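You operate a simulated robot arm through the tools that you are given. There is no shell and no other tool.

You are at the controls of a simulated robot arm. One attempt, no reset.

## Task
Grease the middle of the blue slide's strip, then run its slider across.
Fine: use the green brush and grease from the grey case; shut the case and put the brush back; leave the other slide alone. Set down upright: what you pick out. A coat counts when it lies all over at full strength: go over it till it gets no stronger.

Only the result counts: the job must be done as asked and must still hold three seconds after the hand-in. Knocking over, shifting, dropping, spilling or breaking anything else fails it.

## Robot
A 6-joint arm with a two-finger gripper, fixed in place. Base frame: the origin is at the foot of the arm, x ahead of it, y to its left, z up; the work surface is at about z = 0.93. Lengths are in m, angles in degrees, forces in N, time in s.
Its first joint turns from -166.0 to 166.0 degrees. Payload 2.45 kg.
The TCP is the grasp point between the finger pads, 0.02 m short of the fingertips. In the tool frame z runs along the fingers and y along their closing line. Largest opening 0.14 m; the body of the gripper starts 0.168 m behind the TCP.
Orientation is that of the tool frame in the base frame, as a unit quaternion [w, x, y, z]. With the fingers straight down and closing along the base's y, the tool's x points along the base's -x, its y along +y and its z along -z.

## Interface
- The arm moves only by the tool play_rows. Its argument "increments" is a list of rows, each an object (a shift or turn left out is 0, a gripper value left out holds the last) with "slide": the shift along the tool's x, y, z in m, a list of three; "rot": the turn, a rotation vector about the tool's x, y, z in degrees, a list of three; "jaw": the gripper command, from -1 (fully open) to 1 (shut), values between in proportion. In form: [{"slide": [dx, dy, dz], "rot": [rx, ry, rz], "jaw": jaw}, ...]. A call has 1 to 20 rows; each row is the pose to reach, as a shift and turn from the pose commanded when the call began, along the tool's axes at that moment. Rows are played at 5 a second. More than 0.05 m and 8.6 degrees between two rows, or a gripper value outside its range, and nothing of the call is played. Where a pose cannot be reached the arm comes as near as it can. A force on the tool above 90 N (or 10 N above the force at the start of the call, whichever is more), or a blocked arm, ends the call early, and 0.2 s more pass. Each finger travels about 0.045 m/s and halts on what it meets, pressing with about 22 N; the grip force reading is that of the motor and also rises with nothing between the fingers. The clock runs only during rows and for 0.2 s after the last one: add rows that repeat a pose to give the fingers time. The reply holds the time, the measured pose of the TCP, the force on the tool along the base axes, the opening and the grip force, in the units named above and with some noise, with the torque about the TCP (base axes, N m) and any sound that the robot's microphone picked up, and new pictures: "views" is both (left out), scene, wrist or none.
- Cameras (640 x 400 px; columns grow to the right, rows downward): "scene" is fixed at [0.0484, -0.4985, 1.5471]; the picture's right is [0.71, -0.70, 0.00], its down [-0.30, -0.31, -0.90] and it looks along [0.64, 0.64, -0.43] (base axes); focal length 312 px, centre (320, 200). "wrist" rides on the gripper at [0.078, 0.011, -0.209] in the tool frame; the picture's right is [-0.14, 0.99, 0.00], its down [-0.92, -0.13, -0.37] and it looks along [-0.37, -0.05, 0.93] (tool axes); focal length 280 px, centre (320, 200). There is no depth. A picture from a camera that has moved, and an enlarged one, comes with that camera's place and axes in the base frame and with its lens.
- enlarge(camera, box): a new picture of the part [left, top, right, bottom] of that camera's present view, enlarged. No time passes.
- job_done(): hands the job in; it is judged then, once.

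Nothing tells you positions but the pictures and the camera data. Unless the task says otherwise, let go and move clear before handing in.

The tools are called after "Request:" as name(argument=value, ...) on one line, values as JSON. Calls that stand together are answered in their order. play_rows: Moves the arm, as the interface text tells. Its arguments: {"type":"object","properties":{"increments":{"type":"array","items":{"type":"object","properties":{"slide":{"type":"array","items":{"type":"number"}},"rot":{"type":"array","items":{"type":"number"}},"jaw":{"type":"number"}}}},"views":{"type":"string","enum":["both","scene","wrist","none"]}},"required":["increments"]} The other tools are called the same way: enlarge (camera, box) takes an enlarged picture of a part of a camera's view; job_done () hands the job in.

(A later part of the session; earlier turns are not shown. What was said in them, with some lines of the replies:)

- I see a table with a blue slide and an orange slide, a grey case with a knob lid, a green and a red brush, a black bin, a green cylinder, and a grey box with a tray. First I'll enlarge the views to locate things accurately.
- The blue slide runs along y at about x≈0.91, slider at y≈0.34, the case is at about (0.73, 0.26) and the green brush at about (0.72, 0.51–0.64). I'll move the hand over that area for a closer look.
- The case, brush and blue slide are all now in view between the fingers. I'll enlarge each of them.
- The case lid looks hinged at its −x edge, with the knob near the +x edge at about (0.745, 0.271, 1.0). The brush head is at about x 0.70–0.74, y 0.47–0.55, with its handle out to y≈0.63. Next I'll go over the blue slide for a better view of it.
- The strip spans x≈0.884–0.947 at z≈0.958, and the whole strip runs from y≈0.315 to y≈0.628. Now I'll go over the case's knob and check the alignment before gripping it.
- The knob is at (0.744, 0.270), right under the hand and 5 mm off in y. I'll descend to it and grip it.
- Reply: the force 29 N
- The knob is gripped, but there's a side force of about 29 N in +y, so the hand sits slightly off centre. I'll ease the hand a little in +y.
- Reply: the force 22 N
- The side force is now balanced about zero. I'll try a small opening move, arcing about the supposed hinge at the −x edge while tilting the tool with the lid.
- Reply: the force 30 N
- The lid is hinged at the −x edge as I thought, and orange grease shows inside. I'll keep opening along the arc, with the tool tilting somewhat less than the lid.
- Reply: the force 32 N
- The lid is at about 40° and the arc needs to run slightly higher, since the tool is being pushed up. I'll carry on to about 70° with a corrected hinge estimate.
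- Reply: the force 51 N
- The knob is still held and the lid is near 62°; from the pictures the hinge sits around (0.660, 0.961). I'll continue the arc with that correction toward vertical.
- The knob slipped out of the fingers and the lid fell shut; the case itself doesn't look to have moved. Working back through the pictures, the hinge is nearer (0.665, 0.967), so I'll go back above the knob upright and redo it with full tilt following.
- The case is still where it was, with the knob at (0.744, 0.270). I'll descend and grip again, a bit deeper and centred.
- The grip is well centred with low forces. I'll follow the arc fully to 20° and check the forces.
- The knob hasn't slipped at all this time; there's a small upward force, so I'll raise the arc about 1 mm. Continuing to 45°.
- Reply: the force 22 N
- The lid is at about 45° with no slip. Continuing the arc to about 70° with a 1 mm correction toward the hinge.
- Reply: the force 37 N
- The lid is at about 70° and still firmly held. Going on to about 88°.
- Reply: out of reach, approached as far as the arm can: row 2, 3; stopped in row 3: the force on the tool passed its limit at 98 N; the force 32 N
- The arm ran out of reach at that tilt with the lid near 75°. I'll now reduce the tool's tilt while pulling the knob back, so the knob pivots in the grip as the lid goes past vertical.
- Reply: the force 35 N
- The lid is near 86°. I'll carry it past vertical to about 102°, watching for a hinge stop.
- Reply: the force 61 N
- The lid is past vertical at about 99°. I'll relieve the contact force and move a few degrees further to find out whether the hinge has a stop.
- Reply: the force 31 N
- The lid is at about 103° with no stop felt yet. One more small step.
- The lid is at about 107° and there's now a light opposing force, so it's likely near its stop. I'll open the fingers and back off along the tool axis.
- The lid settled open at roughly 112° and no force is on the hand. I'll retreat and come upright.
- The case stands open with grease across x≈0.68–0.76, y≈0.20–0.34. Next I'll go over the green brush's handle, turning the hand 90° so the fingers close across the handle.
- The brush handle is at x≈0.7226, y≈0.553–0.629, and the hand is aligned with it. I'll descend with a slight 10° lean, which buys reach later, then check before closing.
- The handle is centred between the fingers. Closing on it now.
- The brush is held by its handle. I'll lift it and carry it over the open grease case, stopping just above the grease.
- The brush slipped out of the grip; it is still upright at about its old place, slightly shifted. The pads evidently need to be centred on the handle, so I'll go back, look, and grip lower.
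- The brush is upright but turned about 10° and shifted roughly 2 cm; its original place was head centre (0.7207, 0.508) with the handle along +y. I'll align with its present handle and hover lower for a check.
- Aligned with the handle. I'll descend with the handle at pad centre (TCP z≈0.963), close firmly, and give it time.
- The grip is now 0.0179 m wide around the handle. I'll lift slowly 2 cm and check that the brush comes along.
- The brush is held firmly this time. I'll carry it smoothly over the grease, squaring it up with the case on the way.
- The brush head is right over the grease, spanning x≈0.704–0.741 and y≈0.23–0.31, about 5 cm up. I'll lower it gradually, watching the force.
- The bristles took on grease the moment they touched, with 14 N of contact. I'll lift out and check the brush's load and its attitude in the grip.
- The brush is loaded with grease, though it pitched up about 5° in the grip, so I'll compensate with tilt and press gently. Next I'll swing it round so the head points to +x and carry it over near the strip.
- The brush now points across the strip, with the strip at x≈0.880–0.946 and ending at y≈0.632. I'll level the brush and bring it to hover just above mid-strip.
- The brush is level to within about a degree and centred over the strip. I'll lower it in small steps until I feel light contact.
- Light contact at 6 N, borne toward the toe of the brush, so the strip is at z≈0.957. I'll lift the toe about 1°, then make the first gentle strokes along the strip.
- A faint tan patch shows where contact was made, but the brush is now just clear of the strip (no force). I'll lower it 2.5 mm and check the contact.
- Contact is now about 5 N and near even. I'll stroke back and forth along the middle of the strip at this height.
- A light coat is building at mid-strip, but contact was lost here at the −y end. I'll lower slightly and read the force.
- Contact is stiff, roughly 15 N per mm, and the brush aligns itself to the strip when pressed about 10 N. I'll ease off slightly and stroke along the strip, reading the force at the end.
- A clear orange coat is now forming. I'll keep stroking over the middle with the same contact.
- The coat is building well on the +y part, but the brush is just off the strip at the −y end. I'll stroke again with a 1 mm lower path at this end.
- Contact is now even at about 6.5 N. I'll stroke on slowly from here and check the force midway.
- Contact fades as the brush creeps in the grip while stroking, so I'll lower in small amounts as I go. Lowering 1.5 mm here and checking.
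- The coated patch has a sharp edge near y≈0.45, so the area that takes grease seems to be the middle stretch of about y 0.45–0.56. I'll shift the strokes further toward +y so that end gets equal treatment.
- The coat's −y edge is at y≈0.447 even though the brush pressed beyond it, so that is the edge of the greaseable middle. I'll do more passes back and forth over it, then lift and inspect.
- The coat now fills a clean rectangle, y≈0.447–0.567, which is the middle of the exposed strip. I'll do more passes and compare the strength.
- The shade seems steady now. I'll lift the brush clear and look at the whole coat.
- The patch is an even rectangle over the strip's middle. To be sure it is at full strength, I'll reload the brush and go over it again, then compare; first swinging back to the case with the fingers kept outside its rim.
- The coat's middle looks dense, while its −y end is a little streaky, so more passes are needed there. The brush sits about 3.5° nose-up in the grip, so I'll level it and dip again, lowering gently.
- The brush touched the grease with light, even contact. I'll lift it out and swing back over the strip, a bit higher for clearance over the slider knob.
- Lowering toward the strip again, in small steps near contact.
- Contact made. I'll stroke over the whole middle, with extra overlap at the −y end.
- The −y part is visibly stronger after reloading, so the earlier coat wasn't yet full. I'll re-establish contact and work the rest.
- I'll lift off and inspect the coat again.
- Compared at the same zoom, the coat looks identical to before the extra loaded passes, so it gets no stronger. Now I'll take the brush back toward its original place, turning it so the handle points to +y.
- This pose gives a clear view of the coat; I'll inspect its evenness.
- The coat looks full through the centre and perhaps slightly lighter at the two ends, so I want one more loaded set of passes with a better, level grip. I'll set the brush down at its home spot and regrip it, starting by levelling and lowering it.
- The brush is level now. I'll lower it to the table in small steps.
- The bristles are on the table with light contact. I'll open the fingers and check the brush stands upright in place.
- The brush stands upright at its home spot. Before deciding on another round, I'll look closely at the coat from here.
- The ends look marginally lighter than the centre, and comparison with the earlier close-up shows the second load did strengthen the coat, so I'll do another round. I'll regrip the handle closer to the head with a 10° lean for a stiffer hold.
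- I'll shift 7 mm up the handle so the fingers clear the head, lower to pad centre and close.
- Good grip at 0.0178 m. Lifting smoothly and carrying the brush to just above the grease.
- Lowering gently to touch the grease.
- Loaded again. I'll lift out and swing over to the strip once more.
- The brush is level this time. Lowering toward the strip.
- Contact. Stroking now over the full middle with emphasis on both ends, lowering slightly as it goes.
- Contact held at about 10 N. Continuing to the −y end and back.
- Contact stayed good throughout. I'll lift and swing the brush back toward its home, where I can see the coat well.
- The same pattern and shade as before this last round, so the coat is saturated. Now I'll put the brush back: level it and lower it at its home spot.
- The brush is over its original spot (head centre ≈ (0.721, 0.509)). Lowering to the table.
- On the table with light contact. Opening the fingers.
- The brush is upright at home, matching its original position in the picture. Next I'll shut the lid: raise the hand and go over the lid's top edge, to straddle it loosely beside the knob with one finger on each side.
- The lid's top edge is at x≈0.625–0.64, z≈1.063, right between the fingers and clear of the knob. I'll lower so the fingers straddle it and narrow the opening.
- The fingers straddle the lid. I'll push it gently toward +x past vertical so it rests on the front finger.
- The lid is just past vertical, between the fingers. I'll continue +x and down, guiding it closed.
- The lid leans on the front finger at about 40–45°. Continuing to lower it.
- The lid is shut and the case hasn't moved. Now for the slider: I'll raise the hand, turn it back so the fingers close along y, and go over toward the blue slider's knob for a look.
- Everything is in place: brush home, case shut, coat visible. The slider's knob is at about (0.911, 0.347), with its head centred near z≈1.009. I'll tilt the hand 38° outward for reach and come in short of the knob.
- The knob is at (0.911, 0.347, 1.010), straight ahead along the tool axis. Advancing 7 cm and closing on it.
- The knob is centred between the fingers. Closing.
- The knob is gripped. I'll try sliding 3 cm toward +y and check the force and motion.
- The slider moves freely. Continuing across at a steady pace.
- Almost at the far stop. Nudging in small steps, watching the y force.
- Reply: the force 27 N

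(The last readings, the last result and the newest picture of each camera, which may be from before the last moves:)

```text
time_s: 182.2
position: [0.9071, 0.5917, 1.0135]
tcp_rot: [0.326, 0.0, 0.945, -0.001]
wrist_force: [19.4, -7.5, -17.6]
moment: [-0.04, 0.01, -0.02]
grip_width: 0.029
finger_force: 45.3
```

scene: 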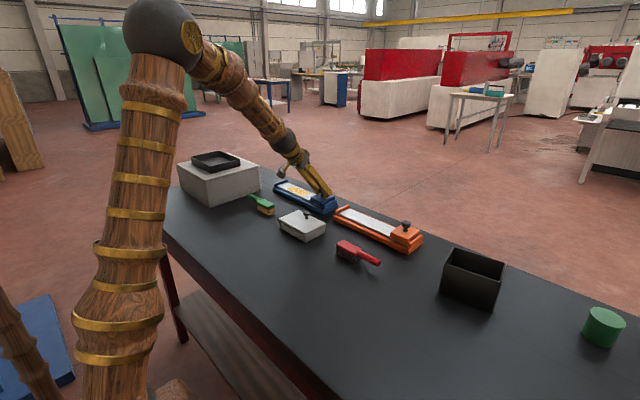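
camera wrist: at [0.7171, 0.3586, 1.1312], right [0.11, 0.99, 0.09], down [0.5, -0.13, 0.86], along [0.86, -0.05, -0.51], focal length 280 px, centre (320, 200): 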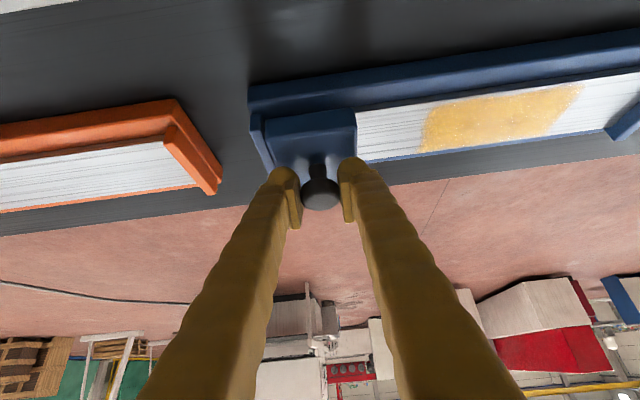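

Request:
play_rows(increments=[{"slide": [0, 0.001, 0.0005]}, {"slide": [0, 0.002, 0.001]}, {"slide": [0, 0.002, 0.001]}], views="none")

Request:
enlarge(camera="scene", box=[265, 165, 315, 205])

Request:
enlarge(camera="wrist", box=[200, 60, 440, 240])

```text
time_s: 183.0
position: [0.9063, 0.591, 1.0139]
tcp_rot: [0.324, 0.001, 0.946, -0.001]
wrist_force: [-12.7, -49.4, -9.5]
moment: [-0.27, 0.25, -0.36]
grip_width: 0.0288
finger_force: 44.8
```

```text
10.00 times, centred on (290, 185) of scene
camera zoom: at [0.0484, -0.4985, 1.5471], right [0.71, -0.7, 0.0], down [-0.3, -0.31, -0.9], along [0.64, 0.64, -0.43], focal length 3116 px, centre (620, 350)
```

zoom: 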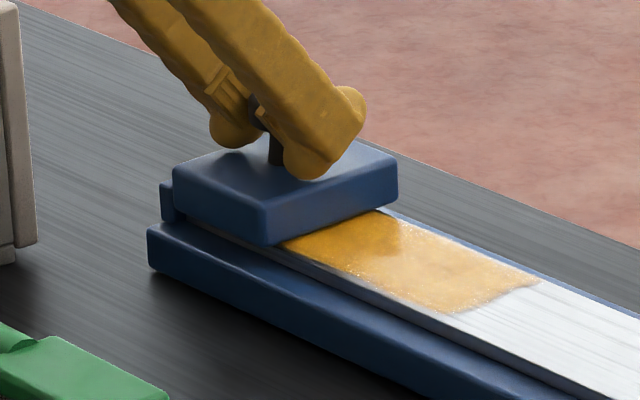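

```text
2.22 times, centred on (320, 150) of wrist
camera zoom: at [0.7185, 0.6027, 1.13], right [0.11, 0.99, 0.08], down [0.5, -0.13, 0.86], along [0.86, -0.05, -0.51], focal length 623 px, centre (320, 311)
```

zoom: 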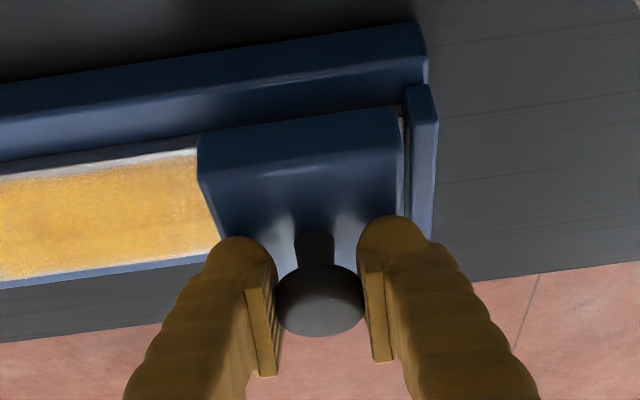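

The slider has hit the far stop. I'll ease off the push at once and then open the fingers.

Request:
play_rows(increments=[{"slide": [0, -0.0015, 0]}, {"slide": [0, -0.0025, 0]}, {"slide": [0, -0.0025, 0]}], views="none")

```text
time_s: 183.8
position: [0.9077, 0.5924, 1.0141]
tcp_rot: [0.325, 0.0, 0.946, 0.001]
wrist_force: [4.6, -30.7, -25.2]
moment: [0.01, 0.05, -0.13]
grip_width: 0.0289
finger_force: 44.6
```

Request:
play_rows(increments=[{"slide": [0, -0.001, 0]}, {"slide": [0, -0.0015, 0]}, {"slide": [0, -0.0015, 0]}], views="none")

```text
time_s: 184.6
position: [0.9079, 0.5903, 1.0148]
tcp_rot: [0.325, 0.0, 0.946, 0.001]
wrist_force: [30.7, 1.6, -39.7]
moment: [0.08, -0.36, 0.18]
grip_width: 0.0288
finger_force: 45.4
```

The slider is at its end stop and the push is relieved. Opening the fingers now.

Request:
play_rows(increments=[{"jaw": 0.3}, {"jaw": 0.0}, {"jaw": -0.1}, {"jaw": -0.1}])

Request:
enlarge(camera="scene", box=[265, 165, 345, 225])

Request:
enlarge(camera="wrist", box=[150, 40, 470, 240])

```text
time_s: 185.6
position: [0.9073, 0.5905, 1.0146]
tcp_rot: [0.326, 0.0, 0.946, 0.001]
wrist_force: [1.0, -0.9, 0.5]
moment: [0.0, 0.0, 0.04]
grip_width: 0.0771
finger_force: 0.0
camera wrist: at [0.7177, 0.6004, 1.1311], right [0.11, 0.99, 0.09], down [0.5, -0.13, 0.86], along [0.86, -0.05, -0.51], focal length 280 px, centre (320, 200)
```

scene: 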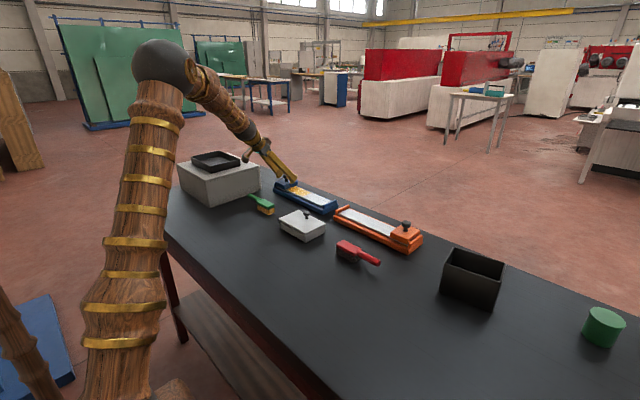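
wrist: 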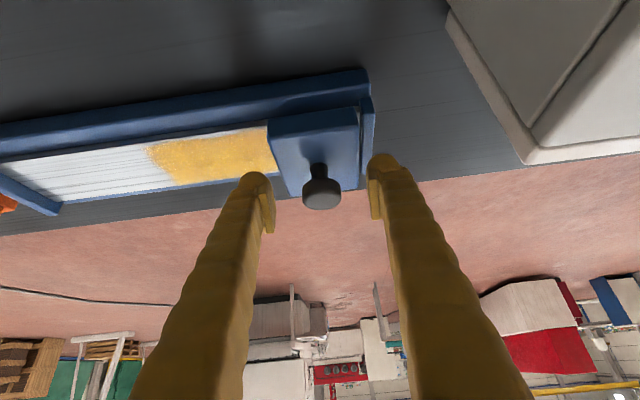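

```text
6.67 times, centred on (305, 195) of scene
camera zoom: at [0.0484, -0.4985, 1.5471], right [0.71, -0.7, 0.0], down [-0.3, -0.31, -0.9], along [0.64, 0.64, -0.43], focal length 2077 px, centre (420, 233)
```

zoom: 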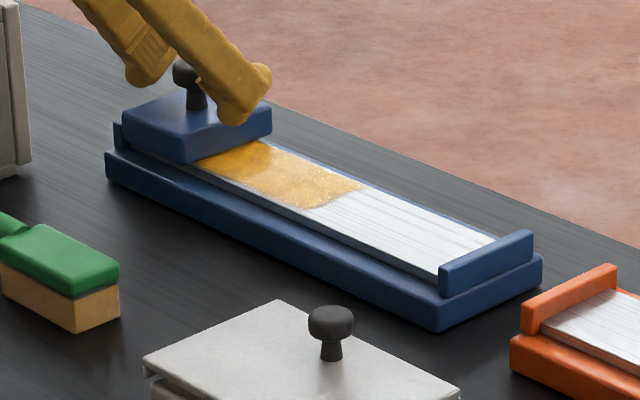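

```text
2.00 times, centred on (310, 140) of wrist
camera zoom: at [0.7177, 0.6004, 1.1311], right [0.11, 0.99, 0.09], down [0.5, -0.13, 0.86], along [0.86, -0.05, -0.51], focal length 561 px, centre (340, 320)
```

zoom: 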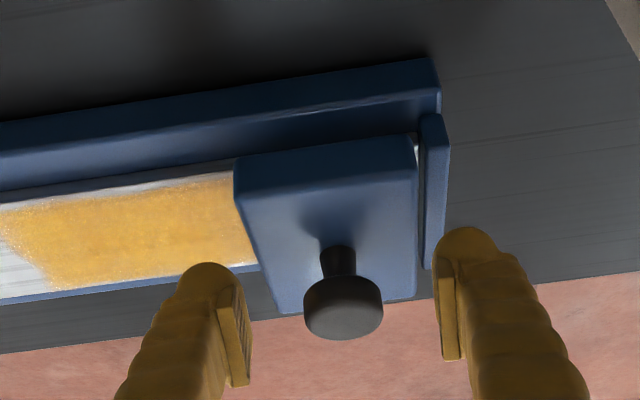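

The slider sits at the far end with only a hair's gap, possibly pulled back slightly when I eased off. I'll nudge the knob with the trailing finger until the stop is felt lightly.

Request:
play_rows(increments=[{"slide": [0, 0.01, 0]}, {"slide": [0, 0.018, 0]}, {"slide": [0, 0.022, 0]}, {"slide": [0, 0.022, 0]}], views="none")

```text
time_s: 186.6
position: [0.907, 0.6123, 1.0149]
tcp_rot: [0.325, 0.0, 0.946, 0.0]
wrist_force: [-0.4, -0.6, 0.4]
moment: [-0.01, 0.0, -0.04]
grip_width: 0.077
finger_force: 0.0
```

Request:
play_rows(increments=[{"slide": [0, 0.0015, 0]}, {"slide": [0, 0.003, 0]}, {"slide": [0, 0.003, 0]}], views="none")

```text
time_s: 187.4
position: [0.9077, 0.6152, 1.0153]
tcp_rot: [0.325, -0.001, 0.946, 0.0]
wrist_force: [0.7, -1.9, -0.9]
moment: [-0.04, 0.02, 0.0]
grip_width: 0.0785
finger_force: 1.4
```

Request:
play_rows(increments=[{"slide": [0, 0.001, 0]}, {"slide": [0, 0.002, 0]}, {"slide": [0, 0.002, 0]}], views="none")

Request:
enlarge(camera="wrist", box=[150, 40, 470, 240])

```text
time_s: 188.2
position: [0.9079, 0.6169, 1.0149]
tcp_rot: [0.325, 0.001, 0.946, -0.001]
wrist_force: [1.8, -9.2, 0.9]
moment: [-0.14, -0.06, 0.05]
grip_width: 0.083
finger_force: 4.2
```

```text
2.00 times, centred on (310, 140) of wrist
camera zoom: at [0.7181, 0.6276, 1.1305], right [0.11, 0.99, 0.09], down [0.5, -0.13, 0.86], along [0.86, -0.05, -0.51], focal length 561 px, centre (340, 320)
```

zoom: 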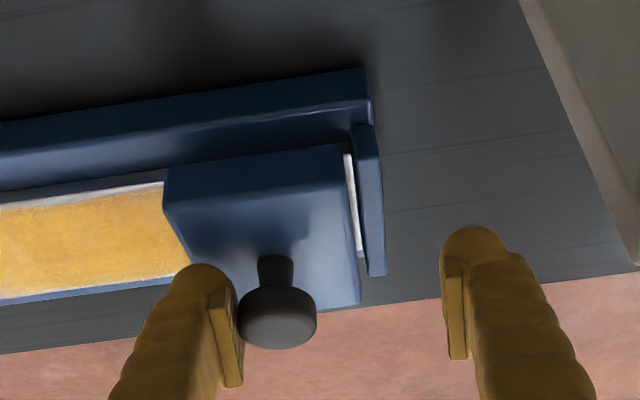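

The slider doesn't budge under 9 N, so it is at its end stop. I'll re-centre the fingers around the knob and retreat along the tool axis.

Request:
play_rows(increments=[{"slide": [0, -0.012, 0]}, {"slide": [0, -0.025, 0]}, {"slide": [0, -0.025, 0]}, {"slide": [0, -0.025, -0.03]}, {"slide": [0, -0.025, -0.065]}, {"slide": [0, -0.025, -0.1]}, {"slide": [0, -0.025, -0.13]}, {"slide": [0, -0.025, -0.13]}])

Request:
enlarge(camera="scene", box=[255, 165, 345, 235])

Request:
enlarge(camera="wrist", box=[100, 20, 420, 220])

```text
time_s: 190.0
position: [0.8274, 0.5922, 1.1178]
tcp_rot: [0.325, 0.0, 0.946, 0.0]
wrist_force: [-0.6, -0.4, 0.4]
moment: [-0.02, -0.02, -0.01]
grip_width: 0.0774
finger_force: 0.1
camera wrist: at [0.6374, 0.6032, 1.2325], right [0.11, 0.99, 0.09], down [0.5, -0.13, 0.86], along [0.86, -0.05, -0.51], focal length 280 px, centre (320, 200)
```

scene: 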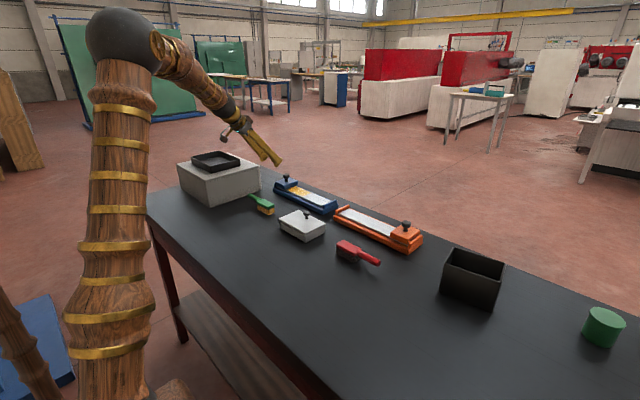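
wrist: 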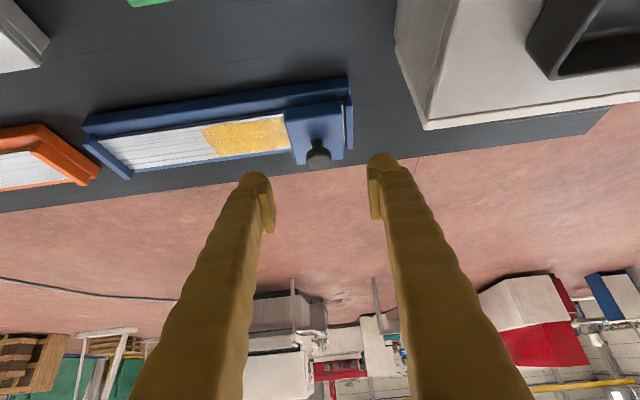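

```text
5.71 times, centred on (300, 200) of scene
camera zoom: at [0.0484, -0.4985, 1.5471], right [0.71, -0.7, 0.0], down [-0.3, -0.31, -0.9], along [0.64, 0.64, -0.43], focal length 1780 px, centre (434, 200)
```

zoom: 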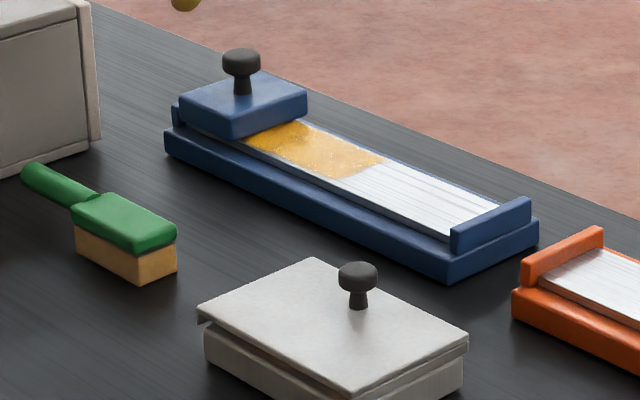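

```text
2.00 times, centred on (260, 120) of wrist
camera zoom: at [0.6374, 0.6032, 1.2325], right [0.11, 0.99, 0.09], down [0.5, -0.13, 0.86], along [0.86, -0.05, -0.51], focal length 561 px, centre (440, 360)
```

zoom: 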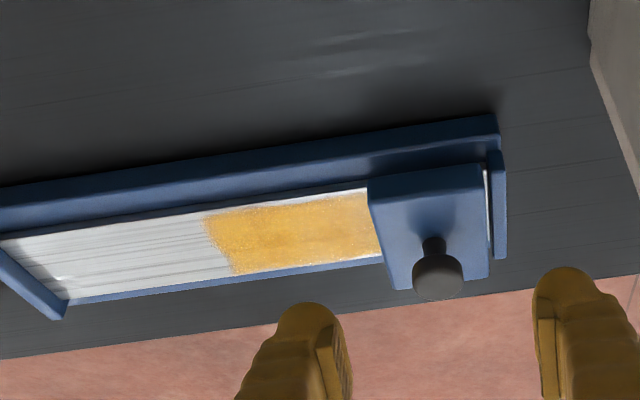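

The slider is at the far end, with coat and case as they should be. Let me compare the slide's base position with the earlier picture using the same zoom box.

Request:
enlarge(camera="scene", box=[255, 175, 345, 240])

Request:
enlarge(camera="scene", box=[235, 165, 345, 250])

```text
6.15 times, centred on (300, 208) of scene
camera zoom: at [0.0484, -0.4985, 1.5471], right [0.71, -0.7, 0.0], down [-0.3, -0.31, -0.9], along [0.64, 0.64, -0.43], focal length 1917 px, centre (443, 154)
```

zoom: 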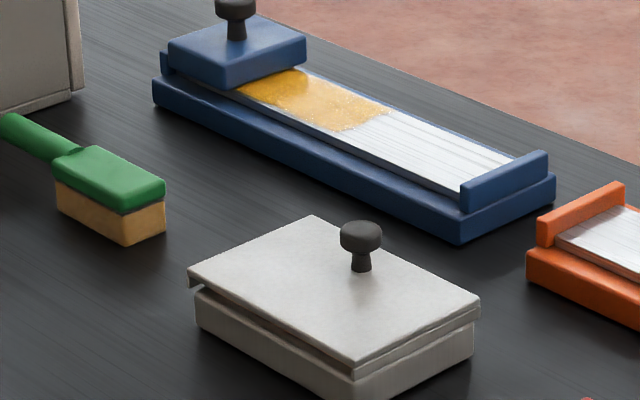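

```text
4.71 times, centred on (290, 208) of scene
camera zoom: at [0.0484, -0.4985, 1.5471], right [0.71, -0.7, 0.0], down [-0.3, -0.31, -0.9], along [0.64, 0.64, -0.43], focal length 1466 px, centre (461, 165)
```

zoom: 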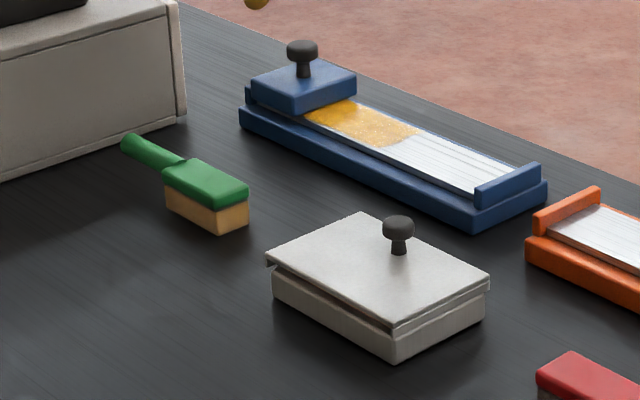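

The slide's base, the case and the other objects are where they were, and the brush stands upright at home. I'll raise the hand well clear.

Request:
play_rows(increments=[{"slide": [-0.0185, 0, -0.0236]}, {"slide": [-0.0431, 0, -0.0552], "rot": [0, 7, 0]}, {"slide": [-0.0677, 0, -0.0867], "rot": [0, 14, 0]}, {"slide": [-0.0924, 0, -0.1182], "rot": [0, 21, 0]}, {"slide": [-0.0688, -0.04, -0.1367], "rot": [0, 28, 0]}, {"slide": [-0.0451, -0.08, -0.1551], "rot": [0, 35, 0]}, {"slide": [-0.0215, -0.12, -0.1736], "rot": [0, 38, 0]}, {"slide": [-0.0215, -0.12, -0.1736], "rot": [0, 38, 0]}])

Request:
enlarge(camera="wrist", box=[160, 60, 480, 260])

```text
time_s: 191.8
position: [0.7356, 0.4714, 1.2663]
tcp_rot: [0.0, 0.0, 1.0, 0.0]
wrist_force: [0.1, 0.0, 0.6]
moment: [0.01, -0.02, -0.01]
grip_width: 0.0771
finger_force: 0.1
camera wrist: at [0.6589, 0.4815, 1.4739], right [0.14, 0.99, 0.0], down [0.92, -0.13, 0.37], along [0.36, -0.05, -0.93], focal length 280 px, centre (320, 200)
```

scene: 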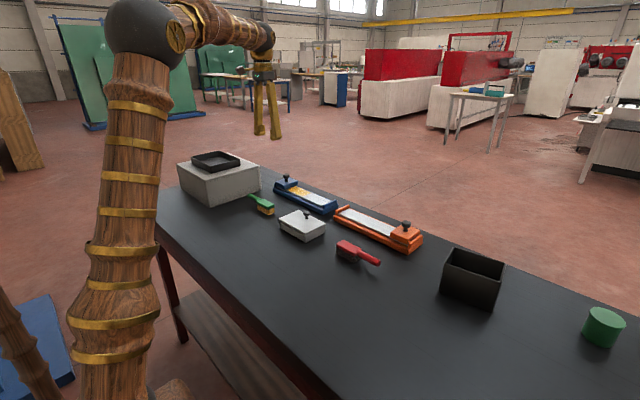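
wrist: 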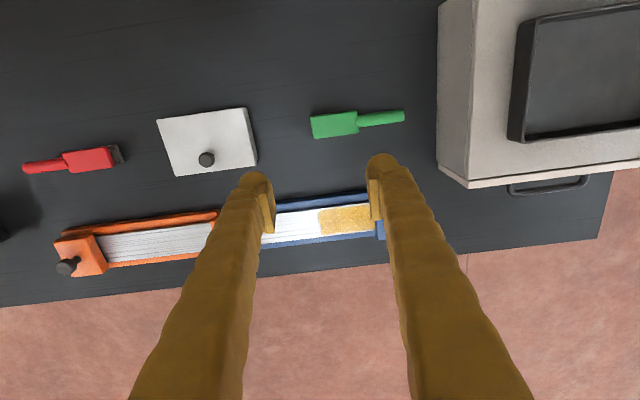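

```text
2.00 times, centred on (320, 160) of wrist
camera zoom: at [0.6589, 0.4815, 1.4739], right [0.14, 0.99, 0.0], down [0.92, -0.13, 0.37], along [0.36, -0.05, -0.93], focal length 561 px, centre (320, 280)
```

zoom: 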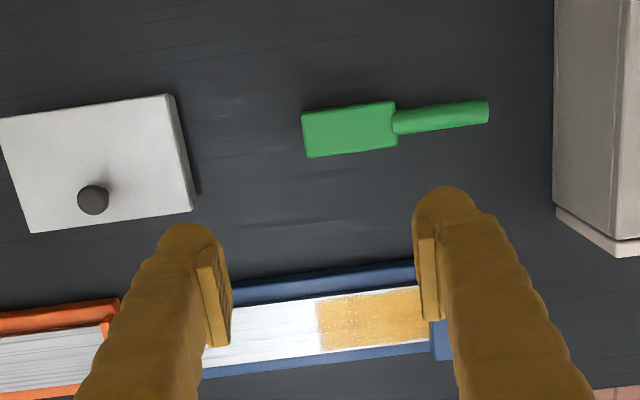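

The blue strip's middle is greased and its slider is at the far end. The case is shut, and the green brush stands upright within about a centimetre of its original spot. The orange slide and everything else look untouched and the hand is clear, so I'm handing in.

Request:
job_done()

```text
The job is handed in.
```

The middle of the blue slide's strip is greased, and I ran the slider across to its far end stop. I've handed the job in; no verdict came back.

- **Coat:** it covers about y 0.447–0.567 m, across almost the full strip width, leaving a thin clean margin along each edge. I loaded the green brush three times from the grey case. After the last round of passes the coat looked no stronger.
- **Case:** the lid is shut and the case looks unmoved. On my first try at opening it, the knob slipped out of the grip at about 60–70° and the lid fell shut.
- **Brush:** it stands upright, about 8 mm from where it started. On the first pick-up it slipped out of the grip, shifting about 2 cm and turning about 10°. It stayed upright, and I corrected this when I set it back.
- **Slider:** pushing into the end stop briefly reached about 49 N before I eased off. The slide's base shows no shift in the before-and-after pictures.
- **Everything else:** I didn't touch the orange slide or any of the other objects, and the hand was clear at hand-in.
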